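You operate a simulated robot arm through the tools that you are given. There is no shell and no other tool. Be economical: measure what you need, move in short steps, check, and stop when the job is done.

You run a simulated two-armed robot. Do the job below in one go: nothing can be reset, and whatever is moved stays where it is left.

TASK
Wipe up the spill on the top of the folding table with the yellow cloth and put it back.
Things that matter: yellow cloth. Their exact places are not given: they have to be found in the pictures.

Only the result counts: the job must be done as asked and must still hold three seconds after the hand-in. Knocking over, shifting, dropping, spilling or breaking anything else fails it. Flat cloth is picked up by pressing the open fingertips on it (5 to 10 N) and closing them slowly along it; thin cloth reads only 2 to 8 mm in the jaws.

THE ROBOT
Two 7-joint arms with two-finger parallel grippers on one trunk, on a base that drives. Base frame: it is fixed to the floor where the robot stands at the start and does not move with it; the origin is under the middle of the robot, x ahead of it, y to its left, z up; the surface under the hand at the start is at about z = 0.74. Units: m, degrees, N and s.
The left shoulder is at the start at [0.081, 0.182, 1.039], the right one opposite. With the tool pointing down near the work surface each hand reaches from about 0.3 to 0.76 m from the robot's upright axis, wherever it stands, measured 20 degrees to its own side. Places, roughly: yellow cloth [0.5, 0, 0.7]. Payload 3.91 kg a hand.
The TCP of each hand is the grasp point between the finger pads, 0.03 m short of the fingertips. In the tool frame z runs along the fingers and y along their closing line. The gripper opens to 0.11 m. The fingers are 0.02 m wide and 0.01 m thick; the gripper's body (0.048 by 0.112 m) begins 0.055 m behind the TCP.
Orientation is told as [roll, pitch, yaw] about the base's x, y, z axes, in that order, counted from this pose: with the fingers straight down and closing along the base's y, the tool's x points along the base's -x, its y along +y and its z along -z.

THE INTERFACE
- The arms move only by the tool drive_tool. It takes "left_deltas", "right_deltas" or both (then of equal length, played together; a hand with none holds still); each is a list of rows, each a list of 7 numbers: the gripper command, from -1 (fully open) to 1 (shut), values between in proportion, then the shift along the tool's x, y, z in m, then the turn, a rotation vector about the tool's x, y, z in degrees. In form: [[grip, dx, dy, dz, ax, ay, az], ...]. A call has 1 to 20 rows; each row is the pose to reach, as a shift and turn from the pose commanded when the call began, along the tool's axes at that moment. Rows are played at 5 a second. More than 0.05 m and 8.6 degrees between two rows, or a gripper value outside its range, and nothing of the call is played. Where a pose cannot be reached the arm comes as near as it can. A force on the tool above 40 N (or 10 N above the force at the start of the call, whichever is more), or a blocked arm, ends the call early, and 0.2 s more pass. The fingers move at their own pace (about 0.072 m/s each) and stop on an object; they squeeze with about 39 N. The grip force told is the motor's: it shows also when the fingers shut on nothing. Time passes only in rows, and 0.2 s behind the last, so rows that repeat a pose let the fingers close. The reply holds the time, the measured pose of the TCP, the force on the tool along the base axes, the opening and the grip force, in the units named above and with some noise, with the torque about the TCP (base axes, N m) and any sound that the robot's microphone picked up.
- Cameras (640 x 400 px; columns grow to the right, rows downward): "scene" is now at [0.205, -0.0213, 1.201]; the picture's right is [-0.34, -0.94, 0.00], its down [-0.77, 0.28, -0.58] and it looks along [0.54, -0.20, -0.82] (base axes); focal length 214 px, centre (320, 200). "left" rides on the left gripper at [0.072, -0.017, -0.103] in its tool frame; the picture's right is [0.23, 0.97, 0.00], its down [-0.76, 0.18, -0.62] and it looks along [-0.61, 0.14, 0.78] (tool axes); focal length 222 px, centre (320, 200). "right" rides on the right gripper at [0.072, 0.017, -0.103] in its tool frame; the picture's right is [-0.23, 0.97, 0.00], its down [-0.76, -0.18, -0.62] and it looks along [-0.61, -0.14, 0.78] (tool axes); focal length 222 px, centre (320, 200).
- capture(camera): a new picture of that camera. It takes no simulated time.
- raise_lower(by): slides the trunk up (or, below 0, down) by that many m; the arms and the scene camera ride with it, the base frame stays. It gives what a move gives, with no picture.
- steer(legs): drives the robot by 1 to 6 legs, each [ahead, left, turn to the left] in m, m and degrees, along the robot's own axes; the way and the turn of a leg run together, so that a leg with both is an arc; at most 1.5 m and 180 degrees a leg. The arms and the cameras ride along, it lands a little off, and it stops where it bumps. It gives what a move gives.
- turn_head(pan, tilt): turns the head with the scene camera to pan (to the left, within 80 degrees either way) and tilt (down, from -29 to 69), counted from straight ahead of the robot. It gives what a move gives.
- measure_at(camera, pixels): for up to 12 pixels [column, row] of the newest picture of that camera ("zoom" is the newest enlarged one), the place [x, y, z] in the base frame of the surface seen there, good to about 0.002 m, but the place of the scene camera against the robot may be out by one fixed shift of up to 0.012 m in any direction. It takes no simulated time.
- close_up(camera, box): a new picture of the part [left, top, right, bottom] of that camera's present view, enlarged. It takes no simulated time.
- sign_off(): hands the job in; it is judged then, once.

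Go step by step. Measure first, check grasps and placings, and put right what went wrong. The budget is 80 turns and 70 pictures, counting those below and the enlarged ones. Unless the task says otherwise, let go and move clear before handing in, and close with one line.

The tools are called after ">>>" as name(argument=value, ...) on one line, values as JSON. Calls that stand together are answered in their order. drive_tool: Moves the arms, as the interface text tells. Its arguments: {"type":"object","properties":{"left_deltas":{"type":"array"},"right_deltas":{"type":"array"}},"required":[]} The other tools are called the same way: raise_lower (by) slides the trunk up or down; steer (legs) drives the base; turn_head (pan, tilt) turns the head that bears the scene camera; capture (camera) takes a picture; measure_at (camera, pixels) gives the place of the surface under pixels of a picture; close_up (camera, box) takes an enlarged picture of a part of a camera's view; sign_off () hands the job in.

At the start:

```text
clock: 0.0
left_eef_pos: [0.4968, 0.0505, 0.9911]
left_tool_rot: [0.0, 0.0, 0.1]
left_ft_force: [0.8, 0.4, 0.5]
left_wrist_torque: [0.0, 0.03, -0.04]
left_gripper_width: 0.1101
left_grasp_force: 0.1
right_eef_pos: [0.4448, -0.3762, 1.0185]
right_tool_rot: [0.0, 0.0, 0.0]
right_ft_force: [-0.7, -0.3, 0.6]
right_wrist_torque: [0.0, 0.0, 0.0]
right_gripper_width: 0.11
right_grasp_force: 0.1
trunk travel left (down, up): [-0.3, 0.214]
robot x, y, heading: [-0.0016, 0.0033, -0.3]
head pan, tilt: [-19.8, 54.7]
```

scene: 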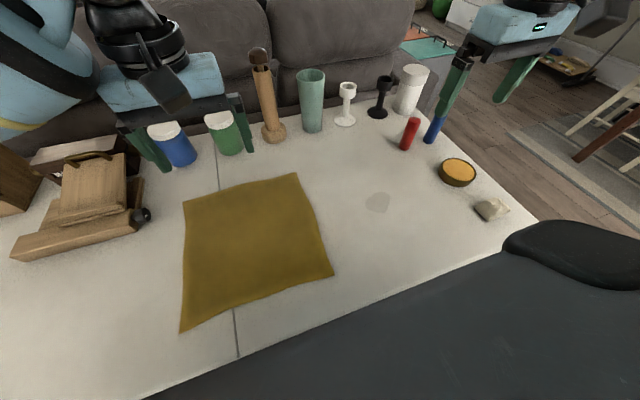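
right: 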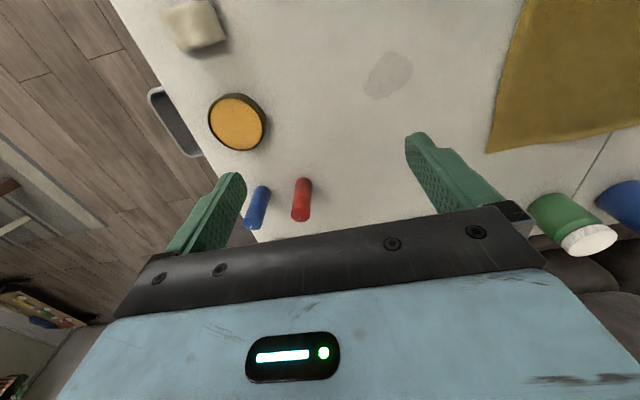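
left: 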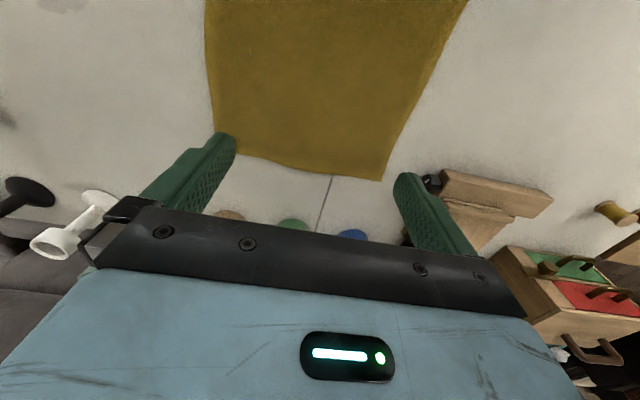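

The scene picture shows the cloth with corners near (183,200), (296,173), (333,274), (180,332) and a grey spill near (377,203). I measure these and the neighbours.

>>> measure_at(camera="scene", pixels=[[184, 202], [295, 175], [331, 273], [182, 329], [250, 250], [377, 203], [366, 203], [389, 203], [377, 193], [376, 213], [345, 123], [404, 148]])

>>> close_up(camera="scene", box=[300, 150, 460, 250])

>>> measure_at(camera="right", pixels=[[388, 76], [365, 92], [410, 60], [390, 52], [375, 98], [488, 150], [520, 20], [237, 122], [300, 200], [195, 30]])

>>> measure_at(camera="left", pixels=[[213, 120], [207, 10], [380, 178], [462, 10], [300, 80], [250, 157], [435, 60], [65, 3]])

```text
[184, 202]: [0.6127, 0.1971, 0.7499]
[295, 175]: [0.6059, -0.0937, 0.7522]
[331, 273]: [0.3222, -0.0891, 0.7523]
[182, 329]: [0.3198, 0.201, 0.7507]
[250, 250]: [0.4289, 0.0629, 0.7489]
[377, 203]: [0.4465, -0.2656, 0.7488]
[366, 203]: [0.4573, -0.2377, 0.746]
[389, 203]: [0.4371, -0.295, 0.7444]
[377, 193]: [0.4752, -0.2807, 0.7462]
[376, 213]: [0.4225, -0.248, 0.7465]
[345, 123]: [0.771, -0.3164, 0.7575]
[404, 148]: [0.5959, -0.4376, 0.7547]
```

```text
4.00 times, centred on (380, 200) of scene
```

zoom: 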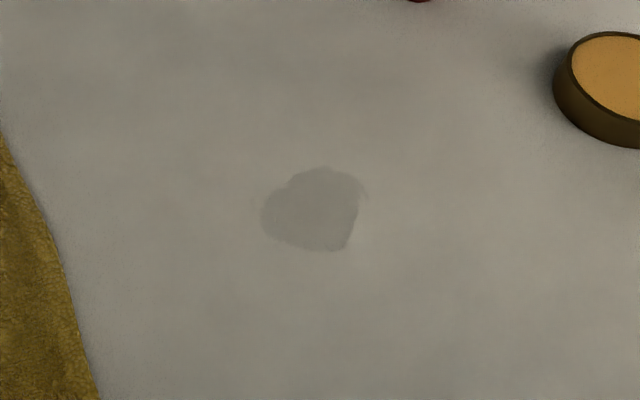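

```text
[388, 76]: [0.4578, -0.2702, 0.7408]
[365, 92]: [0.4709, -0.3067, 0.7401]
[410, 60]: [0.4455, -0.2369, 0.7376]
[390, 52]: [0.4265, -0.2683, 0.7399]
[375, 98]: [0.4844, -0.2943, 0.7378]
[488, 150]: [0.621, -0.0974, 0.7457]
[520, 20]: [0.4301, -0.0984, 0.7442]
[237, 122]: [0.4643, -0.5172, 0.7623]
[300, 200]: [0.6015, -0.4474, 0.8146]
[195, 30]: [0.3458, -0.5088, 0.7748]
```

```text
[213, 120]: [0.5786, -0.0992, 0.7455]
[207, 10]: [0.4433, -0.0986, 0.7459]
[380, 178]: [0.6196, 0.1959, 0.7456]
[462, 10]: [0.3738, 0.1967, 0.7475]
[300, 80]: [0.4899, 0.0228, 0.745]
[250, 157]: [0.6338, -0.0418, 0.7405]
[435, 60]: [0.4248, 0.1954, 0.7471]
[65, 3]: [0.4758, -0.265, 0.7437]
```

The cloth spans about x 0.33–0.62, y −0.10–0.20; the spill is centred near (0.457, −0.27), radius about 0.04. I plan to hold the cloth at both its right and left edges so it slides flat over the spill and back; first check the wooden plane's clearance by the left edge.

>>> measure_at(camera="scene", pixels=[[143, 215], [128, 230], [148, 190], [125, 200], [135, 180], [228, 150], [165, 165]])

>>> drive_tool(left_deltas=[[-0.1, 0.005, 0.025, 0.03, 0, 0, 0], [-0.1, 0.01, 0.05, 0.06, 0, 0, 0], [-0.1, 0.015, 0.075, 0.09, 0, 0, 0], [-0.1, 0.02, 0.09, 0.12, 0, 0, 0], [-0.1, 0.026, 0.1, 0.15, 0, 0, 0], [-0.1, 0.026, 0.1, 0.17, 0, 0, 0], [-0.1, 0.026, 0.1, 0.17, 0, 0, 0]], right_deltas=[[-0.1, -0.005, 0.045, 0.02, 0, 0, 0], [-0.1, -0.01, 0.09, 0.04, 0, 0, 0], [-0.1, -0.015, 0.135, 0.07, 0, 0, 0], [-0.1, -0.02, 0.18, 0.1, 0, 0, 0], [-0.1, -0.025, 0.225, 0.13, 0, 0, 0], [-0.1, -0.025, 0.27, 0.16, 0, 0, 0], [-0.1, -0.025, 0.31, 0.19, 0, 0, 0]])

>>> capture(camera="right")

>>> capture(camera="left")

```text
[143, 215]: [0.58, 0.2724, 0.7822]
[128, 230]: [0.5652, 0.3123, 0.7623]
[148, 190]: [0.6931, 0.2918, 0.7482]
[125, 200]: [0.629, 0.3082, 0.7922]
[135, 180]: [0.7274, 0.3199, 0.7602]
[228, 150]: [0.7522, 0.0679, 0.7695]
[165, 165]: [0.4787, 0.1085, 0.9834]
```

```text
refused: row 3 steps farther than a row can; nothing moved
```

```text
65 pictures are left
```

right: 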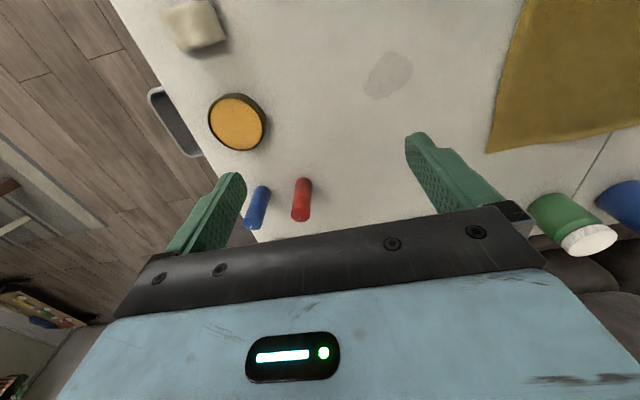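

```text
64 pictures are left
```

left: 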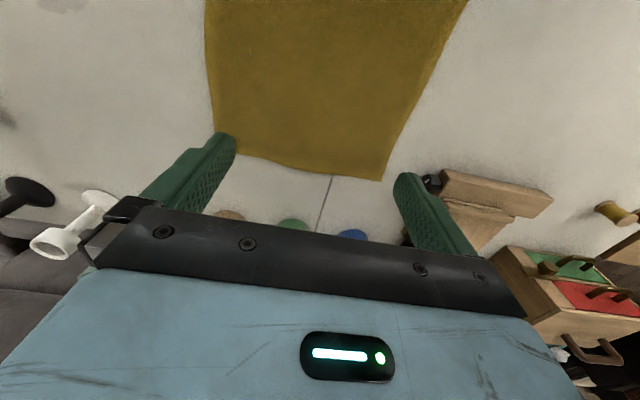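

The move was refused for too large steps, so nothing has moved; the plane's knob at (0.58,0.27) is clear of my left pinch point. I repeat with shorter steps.

>>> drive_tool(left_deltas=[[-0.1, 0.005, 0.02, 0.02, 0, 0, 0], [-0.1, 0.01, 0.04, 0.04, 0, 0, 0], [-0.1, 0.015, 0.06, 0.06, 0, 0, 0], [-0.1, 0.02, 0.08, 0.08, 0, 0, 0], [-0.1, 0.026, 0.1, 0.1, 0, 0, 0], [-0.1, 0.026, 0.108, 0.12, 0, 0, 0], [-0.1, 0.026, 0.108, 0.14, 0, 0, 0], [-0.1, 0.026, 0.108, 0.16, 0, 0, 0], [-0.1, 0.026, 0.108, 0.17, 0, 0, 0], [-0.1, 0.026, 0.108, 0.17, 0, 0, 0]], right_deltas=[[-0.1, -0.003, 0.035, 0.02, 0, 0, 0], [-0.1, -0.006, 0.07, 0.04, 0, 0, 0], [-0.1, -0.009, 0.105, 0.06, 0, 0, 0], [-0.1, -0.012, 0.14, 0.08, 0, 0, 0], [-0.1, -0.015, 0.175, 0.1, 0, 0, 0], [-0.1, -0.018, 0.21, 0.12, 0, 0, 0], [-0.1, -0.021, 0.245, 0.14, 0, 0, 0], [-0.1, -0.025, 0.28, 0.16, 0, 0, 0], [-0.1, -0.025, 0.31, 0.19, 0, 0, 0], [-0.1, -0.025, 0.31, 0.195, 0, 0, 0]])

>>> capture(camera="right")

>>> capture(camera="left")

```text
clock: 2.2
left_eef_pos: [0.4686, 0.16, 0.8209]
left_tool_rot: [0.0, 0.1, 0.1]
left_ft_force: [-0.2, 0.0, 1.1]
left_wrist_torque: [-0.03, 0.03, -0.01]
left_gripper_width: 0.0604
left_grasp_force: 0.0
right_eef_pos: [0.447, -0.1107, 0.8149]
right_tool_rot: [0.0, -0.1, -0.1]
right_ft_force: [0.5, 0.2, 0.3]
right_wrist_torque: [0.0, 0.03, 0.0]
right_gripper_width: 0.0604
right_grasp_force: 0.1
right hand out of reach, approached as far as the arm can: row 8, 9, 10
trunk travel left (down, up): [-0.3, 0.214]
robot x, y, heading: [-0.0026, 0.0001, 0.1]
head pan, tilt: [-19.8, 54.7]
```

```text
63 pictures are left
```

right: 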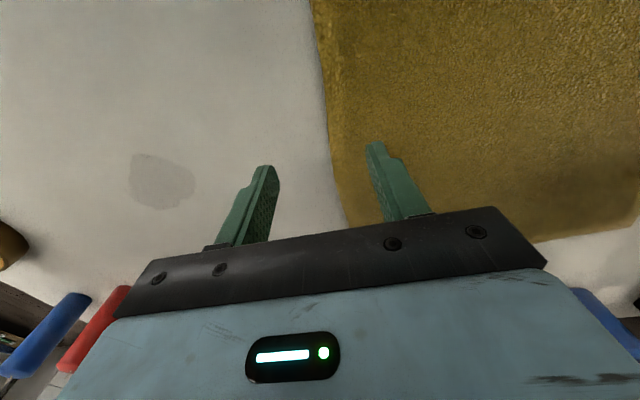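

```text
62 pictures are left
```

left: 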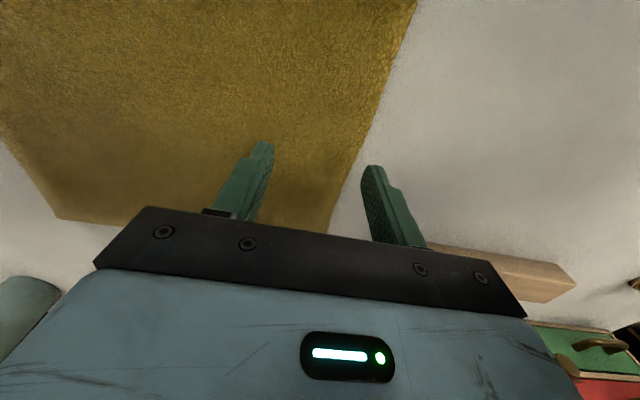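

The right arm stopped at y ≈ −0.11: it cannot reach further towards the midline from here. I move the base back and a little left to bring both pinch points into comfortable reach.

>>> steer(legs=[[-0.08, 0.05, 0]])

```text
clock: 3.3
left_eef_pos: [0.3906, 0.2088, 0.8218]
left_tool_rot: [0.0, 0.0, 0.2]
left_ft_force: [0.0, 0.3, -0.1]
left_wrist_torque: [-0.01, -0.01, 0.01]
left_gripper_width: 0.0604
left_grasp_force: 0.1
right_eef_pos: [0.3664, -0.06, 0.8156]
right_tool_rot: [0.0, -0.2, 0.0]
right_ft_force: [0.2, 1.4, 1.0]
right_wrist_torque: [0.0, -0.05, 0.01]
right_gripper_width: 0.0609
right_grasp_force: 0.1
trunk travel left (down, up): [-0.3, 0.214]
robot x, y, heading: [-0.0785, 0.0481, -0.1]
head pan, tilt: [-19.8, 54.7]
```

The base moved as asked. Now I move both hands forward to x ≈ 0.47 at the pinch lines, still above the cloth, and test reach.

>>> drive_tool(left_deltas=[[-0.1, -0.02, -0.01, 0, 0, 0, 0], [-0.1, -0.04, -0.02, 0, 0, 0, 0], [-0.1, -0.06, -0.03, 0, 0, 0, 0], [-0.1, -0.08, -0.045, 0, 0, 0, 0], [-0.1, -0.08, -0.045, 0, 0, 0, 0]], right_deltas=[[-0.1, -0.025, 0, 0, 0, 0, 0], [-0.1, -0.05, 0, 0, 0, 0, 0], [-0.1, -0.075, 0, 0, 0, 0, 0], [-0.1, -0.1, 0, 0, 0, 0, 0], [-0.1, -0.1, 0, 0, 0, 0, 0]])

```text
clock: 4.5
left_eef_pos: [0.4704, 0.1648, 0.8221]
left_tool_rot: [0.0, 0.0, 0.3]
left_ft_force: [0.0, 0.1, 0.2]
left_wrist_torque: [-0.02, -0.03, 0.04]
left_gripper_width: 0.0605
left_grasp_force: 0.0
right_eef_pos: [0.4256, -0.0814, 0.8164]
right_tool_rot: [0.0, 0.0, -0.1]
right_ft_force: [0.2, 0.1, 0.0]
right_wrist_torque: [-0.04, -0.03, 0.0]
right_gripper_width: 0.0604
right_grasp_force: 0.1
right hand out of reach, approached as far as the arm can: row 1, 2, 3, 4, 5
trunk travel left (down, up): [-0.3, 0.214]
robot x, y, heading: [-0.0776, 0.0501, 0.2]
head pan, tilt: [-19.8, 54.7]
```

The right arm seems limited at about 14° to its own side with this hand yaw. I test whether yawing the right hand (+30°) lets it reach (0.47, −0.06).

>>> drive_tool(right_deltas=[[-0.1, 0, 0, 0, 0, 0, -8], [-0.1, 0, 0, 0, 0, 0, -16], [-0.1, 0, 0, 0, 0, 0, -24], [-0.1, 0, 0, 0, 0, 0, -30], [-0.1, -0.02, 0.01, 0, 0, 0, -30], [-0.1, -0.045, 0.02, 0, 0, 0, -30], [-0.1, -0.045, 0.02, 0, 0, 0, -30]])

```text
clock: 6.1
left_eef_pos: [0.4709, 0.1643, 0.8216]
left_tool_rot: [0.1, 0.0, 0.2]
left_ft_force: [0.0, -0.2, 0.1]
left_wrist_torque: [0.02, -0.05, 0.02]
left_gripper_width: 0.0606
left_grasp_force: 0.1
right_eef_pos: [0.4668, -0.104, 0.8241]
right_tool_rot: [0.1, 0.0, 30.1]
right_ft_force: [-0.6, -0.1, 0.3]
right_wrist_torque: [0.0, -0.03, 0.0]
right_gripper_width: 0.0605
right_grasp_force: 0.1
right hand out of reach, approached as far as the arm can: row 5, 6, 7
trunk travel left (down, up): [-0.3, 0.214]
robot x, y, heading: [-0.0739, 0.0502, -0.0]
head pan, tilt: [-19.8, 54.7]
```

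Yaw does not help. At the start the arm reached closer to the midline at greater height, so I lift both hands, undo the yaw, and lower the trunk.

>>> drive_tool(left_deltas=[[-0.1, 0, 0, -0.03, 0, 0, 0], [-0.1, 0, 0, -0.06, 0, 0, 0], [-0.1, 0, 0, -0.09, 0, 0, 0], [-0.1, 0, 0, -0.12, 0, 0, 0], [-0.1, 0, 0, -0.12, 0, 0, 0]], right_deltas=[[-0.1, 0, 0, -0.03, 0, 0, 8], [-0.1, 0, 0, -0.06, 0, 0, 16], [-0.1, 0, 0, -0.09, 0, 0, 24], [-0.1, 0, 0, -0.12, 0, 0, 30], [-0.1, 0, 0, -0.12, 0, 0, 30]])

>>> raise_lower(by=-0.12)

```text
clock: 7.3
left_eef_pos: [0.4696, 0.1662, 0.9401]
left_tool_rot: [0.0, 0.0, 0.2]
left_ft_force: [-0.2, -0.4, -0.9]
left_wrist_torque: [0.02, 0.01, -0.01]
left_gripper_width: 0.0604
left_grasp_force: 0.1
right_eef_pos: [0.4683, -0.1103, 0.9446]
right_tool_rot: [0.0, 0.0, -0.2]
right_ft_force: [-0.1, 0.3, 0.2]
right_wrist_torque: [0.02, -0.02, -0.02]
right_gripper_width: 0.0605
right_grasp_force: 0.1
right hand out of reach, approached as far as the arm can: row 3, 4, 5
trunk travel left (down, up): [-0.3, 0.214]
robot x, y, heading: [-0.0821, 0.0482, -0.1]
head pan, tilt: [-19.8, 54.7]
```

```text
clock: 8.8
left_eef_pos: [0.4707, 0.1648, 0.8223]
left_tool_rot: [0.0, 0.0, 0.2]
left_ft_force: [-0.1, 0.2, 0.2]
left_wrist_torque: [-0.01, -0.04, -0.03]
left_gripper_width: 0.0606
left_grasp_force: 0.2
right_eef_pos: [0.4646, -0.1089, 0.8262]
right_tool_rot: [0.0, -0.1, 0.1]
right_ft_force: [-0.5, 0.2, 0.0]
right_wrist_torque: [-0.01, -0.02, -0.03]
right_gripper_width: 0.0606
right_grasp_force: 0.1
trunk travel left (down, up): [-0.18, 0.334]
robot x, y, heading: [-0.0763, 0.0483, 0.2]
head pan, tilt: [-19.8, 54.7]
```

The left hand is at 0.117 m from the midline with no complaint, while the right is stuck at −0.158; I test how far left goes inward and the right again at the new trunk height.

>>> drive_tool(left_deltas=[[-0.1, 0, -0.03, 0, 0, 0, 0], [-0.1, 0, -0.06, 0, 0, 0, 0], [-0.1, 0, -0.06, 0, 0, 0, 0]])

>>> drive_tool(left_deltas=[[-0.1, 0, 0.03, 0, 0, 0, 0], [-0.1, 0, 0.06, 0, 0, 0, 0], [-0.1, 0, 0.06, 0, 0, 0, 0]])

>>> drive_tool(right_deltas=[[-0.1, 0, 0.03, 0, 0, 0, 0], [-0.1, 0, 0.05, 0, 0, 0, 0], [-0.1, 0, 0.05, 0, 0, 0, 0]])

```text
clock: 9.6
left_eef_pos: [0.4711, 0.1048, 0.8217]
left_tool_rot: [0.0, 0.0, 0.3]
left_ft_force: [0.2, -0.9, -0.5]
left_wrist_torque: [-0.02, 0.01, 0.03]
left_gripper_width: 0.0606
left_grasp_force: 0.1
right_eef_pos: [0.4659, -0.109, 0.8245]
right_tool_rot: [0.0, 0.1, -0.1]
right_ft_force: [-0.4, -0.4, 0.3]
right_wrist_torque: [0.01, 0.02, 0.03]
right_gripper_width: 0.0603
right_grasp_force: 0.0
trunk travel left (down, up): [-0.18, 0.334]
robot x, y, heading: [-0.0794, 0.0487, -0.1]
head pan, tilt: [-19.8, 54.7]
```

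```text
clock: 10.4
left_eef_pos: [0.4721, 0.1643, 0.8195]
left_tool_rot: [0.0, 0.0, 0.2]
left_ft_force: [-0.5, -0.1, -0.3]
left_wrist_torque: [-0.01, -0.01, 0.01]
left_gripper_width: 0.0606
left_grasp_force: 0.0
right_eef_pos: [0.465, -0.1105, 0.8248]
right_tool_rot: [0.0, 0.1, 0.0]
right_ft_force: [-0.6, 0.0, -0.3]
right_wrist_torque: [0.01, -0.03, 0.0]
right_gripper_width: 0.0604
right_grasp_force: 0.1
trunk travel left (down, up): [-0.18, 0.334]
robot x, y, heading: [-0.0839, 0.0478, 0.1]
head pan, tilt: [-19.8, 54.7]
```

```text
clock: 11.2
left_eef_pos: [0.4718, 0.1654, 0.8191]
left_tool_rot: [0.0, 0.0, 0.2]
left_ft_force: [0.7, 0.4, 0.0]
left_wrist_torque: [-0.03, -0.02, 0.01]
left_gripper_width: 0.0603
left_grasp_force: 0.0
right_eef_pos: [0.4655, -0.0922, 0.8254]
right_tool_rot: [0.0, -0.1, -0.1]
right_ft_force: [0.2, 0.3, 0.0]
right_wrist_torque: [-0.05, -0.06, -0.02]
right_gripper_width: 0.0607
right_grasp_force: 0.0
right hand out of reach, approached as far as the arm can: row 1, 2, 3
trunk travel left (down, up): [-0.18, 0.334]
robot x, y, heading: [-0.0778, 0.0485, 0.1]
head pan, tilt: [-19.8, 54.7]
```

The left arm moves inward freely (to 0.056 from the midline), only the right is limited at about −0.14. So I shift the base 0.045 left, which puts the right hand on its pinch line.

>>> steer(legs=[[0, 0.045, 0]])

>>> drive_tool(left_deltas=[[-0.1, 0, -0.02, 0, 0, 0, 0], [-0.1, 0, -0.045, 0, 0, 0, 0], [-0.1, 0, -0.045, 0.02, 0, 0, 0], [-0.1, 0, -0.045, 0.02, 0, 0, 0]], right_deltas=[[-0.1, 0, -0.01, 0, 0, 0, 0], [-0.1, 0, -0.015, 0, 0, 0, 0], [-0.1, 0, -0.015, 0.02, 0, 0, 0], [-0.1, 0, -0.015, 0.02, 0, 0, 0]])

>>> capture(camera="right")

>>> capture(camera="left")

>>> capture(camera="scene")

```text
clock: 12.3
left_eef_pos: [0.472, 0.2079, 0.82]
left_tool_rot: [-0.1, 0.0, 0.1]
left_ft_force: [0.6, 0.2, 0.1]
left_wrist_torque: [0.01, -0.02, 0.0]
left_gripper_width: 0.0604
left_grasp_force: 0.1
right_eef_pos: [0.4666, -0.0485, 0.8248]
right_tool_rot: [0.1, -0.1, -0.2]
right_ft_force: [-0.1, -0.2, 0.0]
right_wrist_torque: [-0.02, 0.0, 0.01]
right_gripper_width: 0.0604
right_grasp_force: 0.0
trunk travel left (down, up): [-0.18, 0.334]
robot x, y, heading: [-0.0793, 0.0913, 0.1]
head pan, tilt: [-19.8, 54.7]
```

```text
clock: 13.3
left_eef_pos: [0.4711, 0.1622, 0.8005]
left_tool_rot: [0.1, 0.0, 0.1]
left_ft_force: [-1.1, 0.4, 0.7]
left_wrist_torque: [0.0, -0.04, 0.01]
left_gripper_width: 0.0605
left_grasp_force: 0.1
right_eef_pos: [0.4658, -0.0642, 0.8046]
right_tool_rot: [0.2, -0.1, -0.1]
right_ft_force: [0.3, 0.4, 0.2]
right_wrist_torque: [-0.04, 0.01, -0.01]
right_gripper_width: 0.0605
right_grasp_force: 0.1
trunk travel left (down, up): [-0.18, 0.334]
robot x, y, heading: [-0.0826, 0.0959, 0.1]
head pan, tilt: [-19.8, 54.7]
```

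```text
61 pictures are left
```

right: 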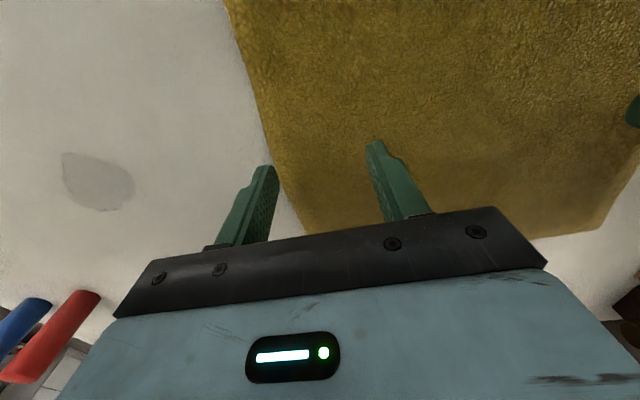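

```text
60 pictures are left
```

left: 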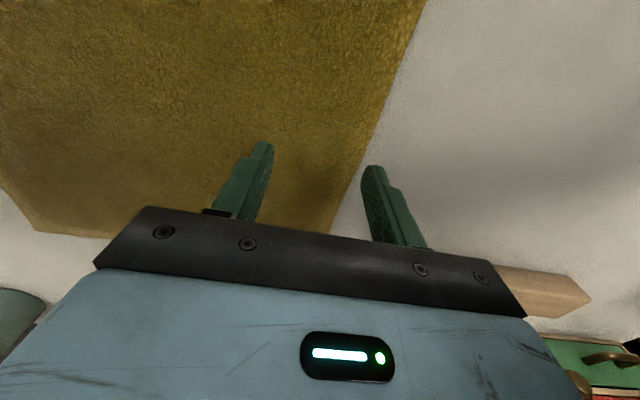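

```text
59 pictures are left
```

scene: 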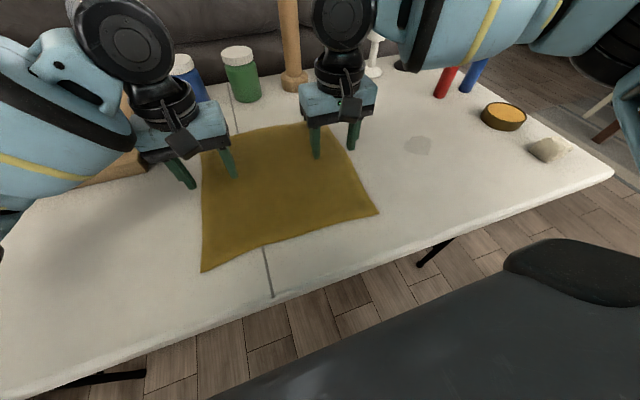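

Both hands are over the cloth edges. I narrow the jaws to 0.04 m so both fingertips land inside the edges, and verify edge positions.

>>> measure_at(camera="right", pixels=[[245, 100], [272, 155], [295, 210], [300, 100], [200, 100], [98, 182], [260, 180], [376, 150]])

>>> measure_at(camera="left", pixels=[[395, 80], [360, 150], [330, 230], [300, 100], [450, 100], [262, 150], [370, 172]])

>>> drive_tool(left_deltas=[[0.27, 0, 0, 0.01, 0, 0, 0], [0.27, 0, 0, 0.015, 0, 0, 0]], right_deltas=[[0.27, 0, 0, 0.01, 0, 0, 0], [0.27, 0, 0, 0.015, 0, 0, 0]])

```text
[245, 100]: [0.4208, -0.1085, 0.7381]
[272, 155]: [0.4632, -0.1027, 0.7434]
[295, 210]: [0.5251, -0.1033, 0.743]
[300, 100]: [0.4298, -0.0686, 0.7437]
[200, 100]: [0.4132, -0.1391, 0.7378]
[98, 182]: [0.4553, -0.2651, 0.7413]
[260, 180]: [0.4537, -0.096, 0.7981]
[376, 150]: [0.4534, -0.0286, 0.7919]
```

```text
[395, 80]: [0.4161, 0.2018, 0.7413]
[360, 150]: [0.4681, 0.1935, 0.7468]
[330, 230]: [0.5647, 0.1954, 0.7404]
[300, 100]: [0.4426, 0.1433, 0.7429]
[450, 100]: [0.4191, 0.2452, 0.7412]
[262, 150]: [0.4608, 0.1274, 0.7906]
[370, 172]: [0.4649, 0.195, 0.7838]
```

```text
clock: 13.9
left_eef_pos: [0.4708, 0.1641, 0.7853]
left_tool_rot: [0.0, 0.0, 0.1]
left_ft_force: [0.3, -0.1, 0.3]
left_wrist_torque: [-0.01, 0.0, 0.05]
left_gripper_width: 0.0401
left_grasp_force: 0.0
right_eef_pos: [0.4648, -0.0641, 0.7897]
right_tool_rot: [0.2, -0.1, -0.2]
right_ft_force: [0.1, -0.7, -0.2]
right_wrist_torque: [0.0, 0.02, 0.02]
right_gripper_width: 0.0401
right_grasp_force: 0.0
trunk travel left (down, up): [-0.18, 0.334]
robot x, y, heading: [-0.0777, 0.0936, 0.1]
head pan, tilt: [-19.8, 54.7]
```

Fingertips are now about 11 mm (left) and 16 mm (right) above the cloth top at 0.744. I descend slowly to light contact.

>>> drive_tool(left_deltas=[[0.27, 0, 0, 0.004, 0, 0, 0], [0.27, 0, 0, 0.007, 0, 0, 0], [0.27, 0, 0, 0.009, 0, 0, 0], [0.27, 0, 0, 0.011, 0, 0, 0], [0.27, 0, 0, 0.012, 0, 0, 0]], right_deltas=[[0.27, 0, 0, 0.005, 0, 0, 0], [0.27, 0, 0, 0.01, 0, 0, 0], [0.27, 0, 0, 0.013, 0, 0, 0], [0.27, 0, 0, 0.015, 0, 0, 0], [0.27, 0, 0, 0.016, 0, 0, 0]])

```text
clock: 15.1
left_eef_pos: [0.4729, 0.1628, 0.7743]
left_tool_rot: [0.1, 0.0, 0.0]
left_ft_force: [-0.5, 0.7, 3.5]
left_wrist_torque: [-0.03, -0.01, 0.02]
left_gripper_width: 0.0401
left_grasp_force: 0.0
right_eef_pos: [0.4659, -0.0634, 0.7741]
right_tool_rot: [0.3, -0.2, -0.2]
right_ft_force: [0.1, -0.6, 1.7]
right_wrist_torque: [0.01, -0.02, 0.0]
right_gripper_width: 0.04
right_grasp_force: 0.1
trunk travel left (down, up): [-0.18, 0.334]
robot x, y, heading: [-0.0787, 0.095, 0.4]
head pan, tilt: [-19.8, 54.7]
```

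Contact is beginning (3.5 N left, 1.7 N right). I press 1–2 mm more to get 5–10 N.

>>> drive_tool(left_deltas=[[0.27, 0, 0, 0.001, 0, 0, 0], [0.27, 0, 0, 0.001, 0, 0, 0]], right_deltas=[[0.27, 0, 0, 0.001, 0, 0, 0], [0.27, 0, 0, 0.0015, 0, 0, 0]])

```text
clock: 15.7
left_eef_pos: [0.4717, 0.1628, 0.773]
left_tool_rot: [0.1, -0.1, 0.1]
left_ft_force: [0.2, -0.6, 7.7]
left_wrist_torque: [-0.08, 0.0, 0.0]
left_gripper_width: 0.0399
left_grasp_force: 0.0
right_eef_pos: [0.4652, -0.0629, 0.774]
right_tool_rot: [0.3, -0.2, -0.1]
right_ft_force: [0.9, -0.9, 5.1]
right_wrist_torque: [-0.06, -0.01, -0.02]
right_gripper_width: 0.0401
right_grasp_force: 0.0
trunk travel left (down, up): [-0.18, 0.334]
robot x, y, heading: [-0.0758, 0.0906, 0.2]
head pan, tilt: [-19.8, 54.7]
```

Presses are 7.7 N and 5.1 N, in the right range. I close the fingers slowly along the cloth.

>>> drive_tool(left_deltas=[[0.34, 0, 0, 0, 0, 0, 0], [0.41, 0, 0, 0, 0, 0, 0], [0.48, 0, 0, 0, 0, 0, 0], [0.55, 0, 0, 0, 0, 0, 0], [0.62, 0, 0, 0, 0, 0, 0], [0.69, 0, 0, 0, 0, 0, 0], [0.76, 0, 0, 0, 0, 0, 0], [0.83, 0, 0, 0, 0, 0, 0], [0.9, 0, 0, 0, 0, 0, 0], [0.95, 0, 0, 0, 0, 0, 0], [1, 0, 0, 0, 0, 0, 0], [1, 0, 0, 0, 0, 0, 0], [1, 0, 0, 0, 0, 0, 0]], right_deltas=[[0.34, 0, 0, 0.0005, 0, 0, 0], [0.41, 0, 0, 0.0005, 0, 0, 0], [0.48, 0, 0, 0.0005, 0, 0, 0], [0.55, 0, 0, 0.0005, 0, 0, 0], [0.62, 0, 0, 0.0005, 0, 0, 0], [0.69, 0, 0, 0.0005, 0, 0, 0], [0.76, 0, 0, 0.0005, 0, 0, 0], [0.83, 0, 0, 0.0005, 0, 0, 0], [0.9, 0, 0, 0.0005, 0, 0, 0], [0.95, 0, 0, 0.0005, 0, 0, 0], [1, 0, 0, 0.0005, 0, 0, 0], [1, 0, 0, 0.0005, 0, 0, 0], [1, 0, 0, 0.0005, 0, 0, 0]])

>>> capture(camera="right")

>>> capture(camera="left")

```text
clock: 18.5
left_eef_pos: [0.471, 0.163, 0.7735]
left_tool_rot: [-0.1, -0.2, 0.1]
left_ft_force: [-0.1, -16.0, 9.2]
left_wrist_torque: [-0.53, -0.03, -0.03]
left_gripper_width: 0.0042
left_grasp_force: 39.2
right_eef_pos: [0.4648, -0.0639, 0.7723]
right_tool_rot: [0.2, -0.2, -0.1]
right_ft_force: [-0.3, 16.7, 8.2]
right_wrist_torque: [0.48, -0.02, 0.03]
right_gripper_width: 0.0033
right_grasp_force: 38.7
trunk travel left (down, up): [-0.18, 0.334]
robot x, y, heading: [-0.0792, 0.0941, 0.0]
head pan, tilt: [-19.8, 54.7]
```

```text
58 pictures are left
```

right: 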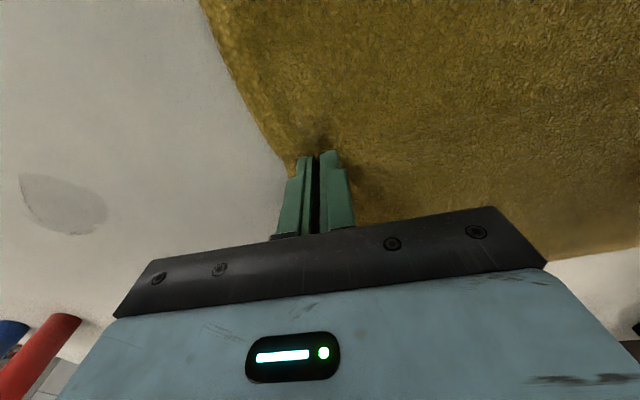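

```text
57 pictures are left
```

left: 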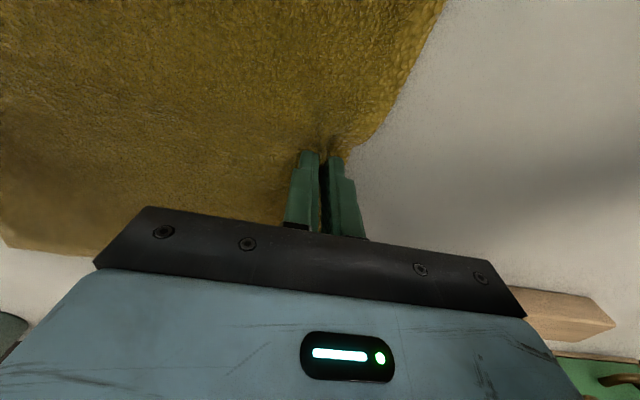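

Both hands hold the cloth (4.2 and 3.3 mm), but it is taut (16 N between hands). I bring the hands 1 cm each together and lift a few mm.

>>> drive_tool(left_deltas=[[1, 0, -0.005, 0, 0, 0, 0], [1, 0, -0.012, -0.004, 0, 0, 0], [1, 0, -0.012, -0.008, 0, 0, 0], [1, 0, -0.012, -0.008, 0, 0, 0]], right_deltas=[[1, 0, 0.005, 0, 0, 0, 0], [1, 0, 0.01, -0.004, 0, 0, 0], [1, 0, 0.01, -0.008, 0, 0, 0], [1, 0, 0.01, -0.008, 0, 0, 0]])

```text
clock: 19.5
left_eef_pos: [0.4717, 0.151, 0.7799]
left_tool_rot: [0.0, 0.2, 0.2]
left_ft_force: [0.6, -0.2, -0.3]
left_wrist_torque: [0.0, -0.02, -0.07]
left_gripper_width: 0.0043
left_grasp_force: 38.9
right_eef_pos: [0.4652, -0.0529, 0.7809]
right_tool_rot: [0.1, -0.2, -0.2]
right_ft_force: [0.3, -0.3, 0.0]
right_wrist_torque: [-0.06, 0.0, 0.0]
right_gripper_width: 0.0033
right_grasp_force: 39.4
trunk travel left (down, up): [-0.18, 0.334]
robot x, y, heading: [-0.078, 0.0917, 0.2]
head pan, tilt: [-19.8, 54.7]
```

The tension is gone. Before strafing right I check the height of the right forearm against the objects on the table's right side.

>>> turn_head(pan=-40, tilt=45)

>>> capture(camera="scene")

```text
clock: 20.3
left_eef_pos: [0.4716, 0.1502, 0.7815]
left_tool_rot: [0.1, -0.1, 0.0]
left_ft_force: [0.0, 0.6, 0.0]
left_wrist_torque: [0.0, 0.02, -0.01]
left_gripper_width: 0.0043
left_grasp_force: 38.8
right_eef_pos: [0.4649, -0.0545, 0.78]
right_tool_rot: [0.1, -0.1, 0.0]
right_ft_force: [0.2, 1.3, -0.6]
right_wrist_torque: [-0.02, 0.01, 0.05]
right_gripper_width: 0.0036
right_grasp_force: 39.0
trunk travel left (down, up): [-0.18, 0.334]
robot x, y, heading: [-0.0772, 0.0971, 0.2]
head pan, tilt: [-40.0, 45.0]
```

```text
56 pictures are left
```

scene: 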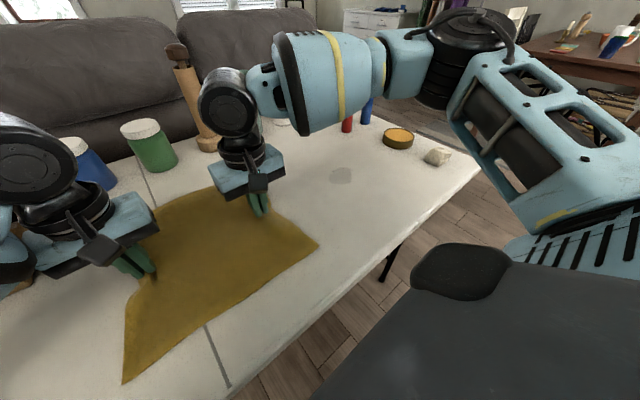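

>>> measure_at(camera="scene", pixels=[[310, 132], [345, 118], [400, 90], [430, 80], [360, 85], [285, 90], [347, 125], [367, 115], [437, 157], [400, 138], [330, 60]])

```text
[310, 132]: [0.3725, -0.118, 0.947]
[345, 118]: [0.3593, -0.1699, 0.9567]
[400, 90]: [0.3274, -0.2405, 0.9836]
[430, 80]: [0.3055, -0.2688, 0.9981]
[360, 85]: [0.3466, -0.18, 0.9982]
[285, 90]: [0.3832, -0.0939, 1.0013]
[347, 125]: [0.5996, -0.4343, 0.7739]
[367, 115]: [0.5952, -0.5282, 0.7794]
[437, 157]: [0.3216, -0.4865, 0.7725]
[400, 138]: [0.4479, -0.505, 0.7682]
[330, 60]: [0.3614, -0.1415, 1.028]
```

The forearm underside is at z ≈ 0.95, well above the objects (≤ 0.82). I strafe the base right 0.17 m, carrying the cloth just off the table at the pinches.

>>> steer(legs=[[0, -0.17, 0]])

>>> capture(camera="scene")

>>> capture(camera="right")

```text
clock: 22.4
left_eef_pos: [0.4715, -0.0187, 0.7818]
left_tool_rot: [0.0, 0.0, 0.3]
left_ft_force: [0.8, -0.6, 0.7]
left_wrist_torque: [0.0, -0.01, -0.04]
left_gripper_width: 0.0043
left_grasp_force: 38.4
right_eef_pos: [0.4666, -0.2223, 0.7807]
right_tool_rot: [0.1, 0.0, 0.0]
right_ft_force: [0.1, 0.0, -0.3]
right_wrist_torque: [-0.05, -0.02, -0.03]
right_gripper_width: 0.0036
right_grasp_force: 39.4
trunk travel left (down, up): [-0.18, 0.334]
robot x, y, heading: [-0.0837, -0.0771, 0.2]
head pan, tilt: [-40.0, 45.0]
```

```text
55 pictures are left
```

scene: 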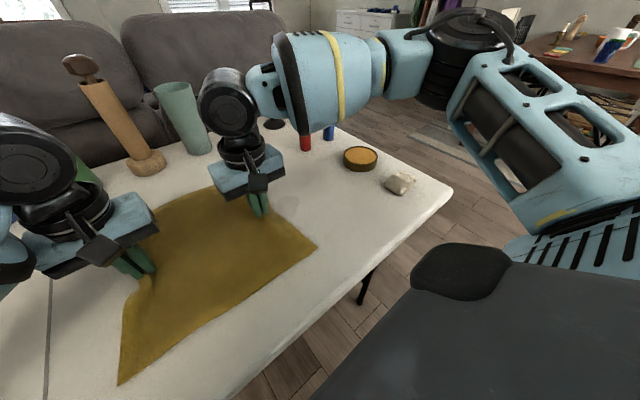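

```text
54 pictures are left
```

right: 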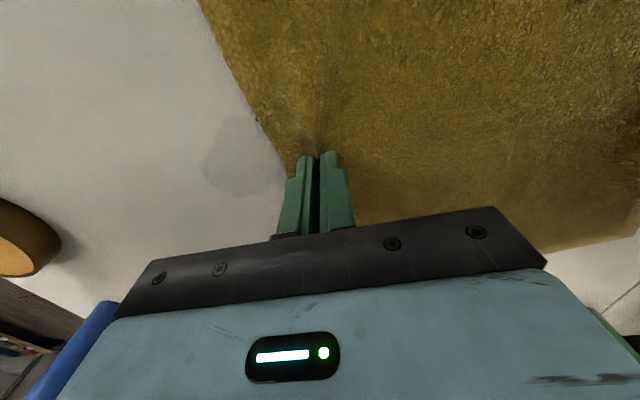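

The cloth lies flat with its edge on the spill (right picture, around (240,160)). I press the right pinch down lightly and make the first stroke across the spill, the left hand following.

>>> drive_tool(left_deltas=[[1, 0, 0, 0, 0, 0, 0], [1, 0, 0, 0, 0, 0, 0], [1, 0, -0.02, 0, 0, 0, 0], [1, 0, -0.04, 0, 0, 0, 0], [1, 0, -0.06, 0, 0, 0, 0], [1, 0, -0.08, 0, 0, 0, 0], [1, 0, -0.1, 0, 0, 0, 0]], right_deltas=[[1, 0, 0, 0.006, 0, 0, 0], [1, 0, 0, 0.0085, 0, 0, 0], [1, 0, -0.02, 0.0085, 0, 0, 0], [1, 0, -0.04, 0.0085, 0, 0, 0], [1, 0, -0.06, 0.0085, 0, 0, 0], [1, 0, -0.08, 0.0085, 0, 0, 0], [1, 0, -0.1, 0.0085, 0, 0, 0]])

>>> capture(camera="right")

```text
clock: 24.1
left_eef_pos: [0.4719, -0.1161, 0.7821]
left_tool_rot: [0.0, -0.1, 0.2]
left_ft_force: [0.0, 0.5, 0.0]
left_wrist_torque: [-0.01, 0.01, -0.02]
left_gripper_width: 0.0044
left_grasp_force: 39.3
right_eef_pos: [0.4655, -0.3213, 0.7726]
right_tool_rot: [0.3, -0.3, 0.1]
right_ft_force: [0.0, 3.3, 16.5]
right_wrist_torque: [0.06, 0.0, 0.02]
right_gripper_width: 0.0033
right_grasp_force: 38.6
trunk travel left (down, up): [-0.18, 0.334]
robot x, y, heading: [-0.0809, -0.0735, 0.0]
head pan, tilt: [-40.0, 45.0]
```

```text
53 pictures are left
```

right: 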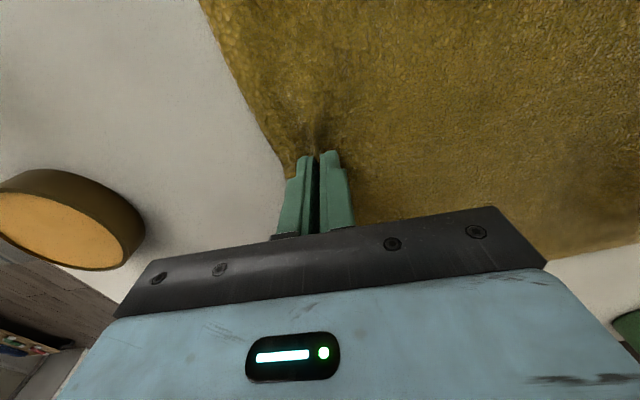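

The left arm follows fine; the force was 16 N so I ease up 1 mm. Next a zigzag over the spill area, both hands together.

>>> drive_tool(left_deltas=[[1, 0.015, 0, 0, 0, 0, 0], [1, 0.015, 0.03, 0, 0, 0, 0], [1, 0.015, 0.06, 0, 0, 0, 0], [1, 0.015, 0.09, 0, 0, 0, 0], [1, 0.03, 0.09, 0, 0, 0, 0], [1, 0.03, 0.06, 0, 0, 0, 0], [1, 0.03, 0.03, 0, 0, 0, 0], [1, 0.03, 0, 0, 0, 0, 0], [1, 0.045, 0, 0, 0, 0, 0], [1, 0.045, 0.03, 0, 0, 0, 0], [1, 0.045, 0.06, 0, 0, 0, 0], [1, 0.045, 0.09, 0, 0, 0, 0], [1, 0.02, 0.09, 0, 0, 0, 0], [1, 0, 0.09, 0, 0, 0, 0], [1, -0.015, 0.09, 0, 0, 0, 0], [1, -0.015, 0.06, 0, 0, 0, 0], [1, -0.015, 0.03, 0, 0, 0, 0], [1, -0.015, 0, 0, 0, 0, 0], [1, -0.03, 0, 0, 0, 0, 0], [1, -0.03, 0.03, 0, 0, 0, 0]], right_deltas=[[1, 0.015, 0, -0.001, 0, 0, 0], [1, 0.015, 0.03, -0.001, 0, 0, 0], [1, 0.015, 0.06, -0.001, 0, 0, 0], [1, 0.015, 0.09, -0.001, 0, 0, 0], [1, 0.03, 0.09, -0.001, 0, 0, 0], [1, 0.03, 0.06, -0.001, 0, 0, 0], [1, 0.03, 0.03, -0.001, 0, 0, 0], [1, 0.03, 0, -0.001, 0, 0, 0], [1, 0.045, 0, -0.001, 0, 0, 0], [1, 0.045, 0.03, -0.001, 0, 0, 0], [1, 0.045, 0.06, -0.001, 0, 0, 0], [1, 0.045, 0.09, -0.001, 0, 0, 0], [1, 0.02, 0.09, -0.001, 0, 0, 0], [1, 0, 0.09, -0.001, 0, 0, 0], [1, -0.015, 0.09, -0.001, 0, 0, 0], [1, -0.015, 0.06, -0.001, 0, 0, 0], [1, -0.015, 0.03, -0.001, 0, 0, 0], [1, -0.015, 0, -0.001, 0, 0, 0], [1, -0.03, 0, -0.001, 0, 0, 0], [1, -0.03, 0.03, -0.001, 0, 0, 0]])

>>> capture(camera="scene")

```text
clock: 28.2
left_eef_pos: [0.5029, -0.0847, 0.7812]
left_tool_rot: [-0.1, 0.1, 0.2]
left_ft_force: [-0.4, -0.1, -0.3]
left_wrist_torque: [0.01, -0.04, -0.01]
left_gripper_width: 0.0041
left_grasp_force: 38.8
right_eef_pos: [0.4957, -0.2907, 0.7728]
right_tool_rot: [0.1, -0.3, 0.0]
right_ft_force: [-0.6, 0.4, 9.4]
right_wrist_torque: [-0.05, 0.0, 0.01]
right_gripper_width: 0.0032
right_grasp_force: 38.5
trunk travel left (down, up): [-0.18, 0.334]
robot x, y, heading: [-0.078, -0.0751, 0.3]
head pan, tilt: [-40.0, 45.0]
```

```text
52 pictures are left
```

scene: 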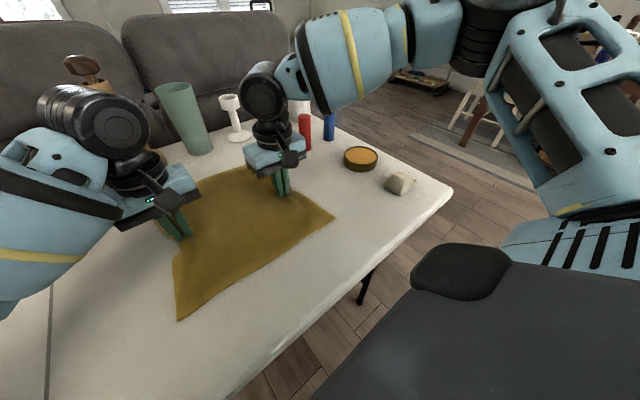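

The cloth stays flat and the pressure is 9 N. I finish the zigzag and add cross strokes along x.

>>> drive_tool(left_deltas=[[1, 0, 0.03, 0, 0, 0, 0], [1, 0, 0.06, 0, 0, 0, 0], [1, 0.04, 0.06, 0, 0, 0, 0], [1, 0.08, 0.06, 0, 0, 0, 0], [1, 0.08, 0.04, 0, 0, 0, 0], [1, 0.04, 0.04, 0, 0, 0, 0], [1, 0, 0.04, 0, 0, 0, 0], [1, 0, 0.02, 0, 0, 0, 0], [1, 0.04, 0.02, 0, 0, 0, 0], [1, 0.08, 0.02, 0, 0, 0, 0], [1, 0.08, 0, 0, 0, 0, 0], [1, 0.04, 0, 0, 0, 0, 0], [1, 0, 0, 0, 0, 0, 0], [1, 0, -0.02, 0, 0, 0, 0], [1, 0.04, -0.02, 0, 0, 0, 0], [1, 0.08, -0.02, 0, 0, 0, 0], [1, 0.06, 0.01, 0, 0, 0, 0], [1, 0.04, 0.04, 0, 0, 0, 0], [1, 0.03, 0.06, 0, 0, 0, 0], [1, 0.03, 0.06, 0, 0, 0, 0]], right_deltas=[[1, 0, 0.03, 0, 0, 0, 0], [1, 0, 0.06, 0, 0, 0, 0], [1, 0.04, 0.06, 0, 0, 0, 0], [1, 0.08, 0.06, 0, 0, 0, 0], [1, 0.08, 0.04, 0, 0, 0, 0], [1, 0.04, 0.04, 0, 0, 0, 0], [1, 0, 0.04, 0, 0, 0, 0], [1, 0, 0.02, 0, 0, 0, 0], [1, 0.04, 0.02, 0, 0, 0, 0], [1, 0.08, 0.02, 0, 0, 0, 0], [1, 0.08, 0, 0, 0, 0, 0], [1, 0.04, 0, 0, 0, 0, 0], [1, 0, 0, 0, 0, 0, 0], [1, 0, -0.02, 0, 0, 0, 0], [1, 0.04, -0.02, 0, 0, 0, 0], [1, 0.08, -0.02, 0, 0, 0, 0], [1, 0.06, 0.01, 0, 0, 0, 0], [1, 0.04, 0.04, 0, 0, 0, 0], [1, 0.03, 0.06, 0, 0, 0, 0], [1, 0.03, 0.06, -0.008, 0, 0, 0]])

>>> capture(camera="right")

```text
clock: 32.5
left_eef_pos: [0.4711, -0.0258, 0.7814]
left_tool_rot: [0.0, 0.0, 0.2]
left_ft_force: [0.0, 0.0, -0.6]
left_wrist_torque: [-0.02, 0.0, -0.05]
left_gripper_width: 0.0041
left_grasp_force: 38.6
right_eef_pos: [0.4664, -0.2321, 0.7823]
right_tool_rot: [0.2, -0.1, -0.1]
right_ft_force: [0.0, -0.3, -0.2]
right_wrist_torque: [-0.03, -0.02, 0.0]
right_gripper_width: 0.0033
right_grasp_force: 39.2
trunk travel left (down, up): [-0.18, 0.334]
robot x, y, heading: [-0.0793, -0.0733, 0.3]
head pan, tilt: [-40.0, 45.0]
```

```text
51 pictures are left
```

right: 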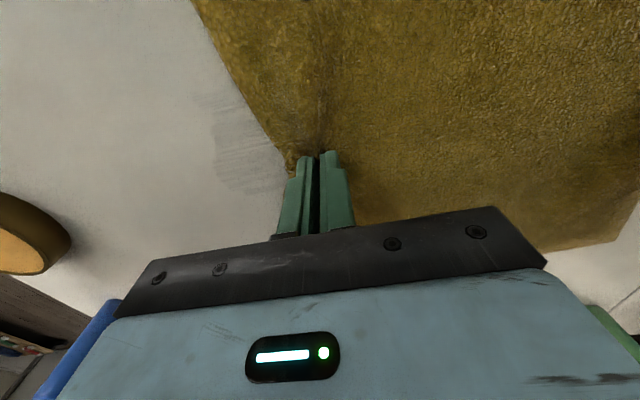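

A lighter smear with streaks remains around (240,140), so more wiping is needed. I enlarge and measure it.

>>> close_up(camera="right", box=[160, 60, 320, 220])

>>> measure_at(camera="right", pixels=[[200, 100], [215, 150], [235, 190], [275, 195], [230, 95], [260, 140], [285, 165]])

```text
2.50 times, centred on (240, 140) of right
```

zoom: 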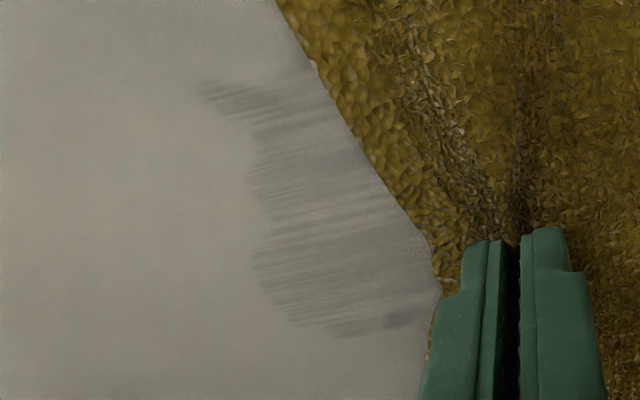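

```text
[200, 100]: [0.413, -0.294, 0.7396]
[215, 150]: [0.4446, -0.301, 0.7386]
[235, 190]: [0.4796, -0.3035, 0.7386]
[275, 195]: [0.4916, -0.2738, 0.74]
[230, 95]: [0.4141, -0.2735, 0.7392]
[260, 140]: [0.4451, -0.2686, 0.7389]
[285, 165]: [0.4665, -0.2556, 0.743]
```

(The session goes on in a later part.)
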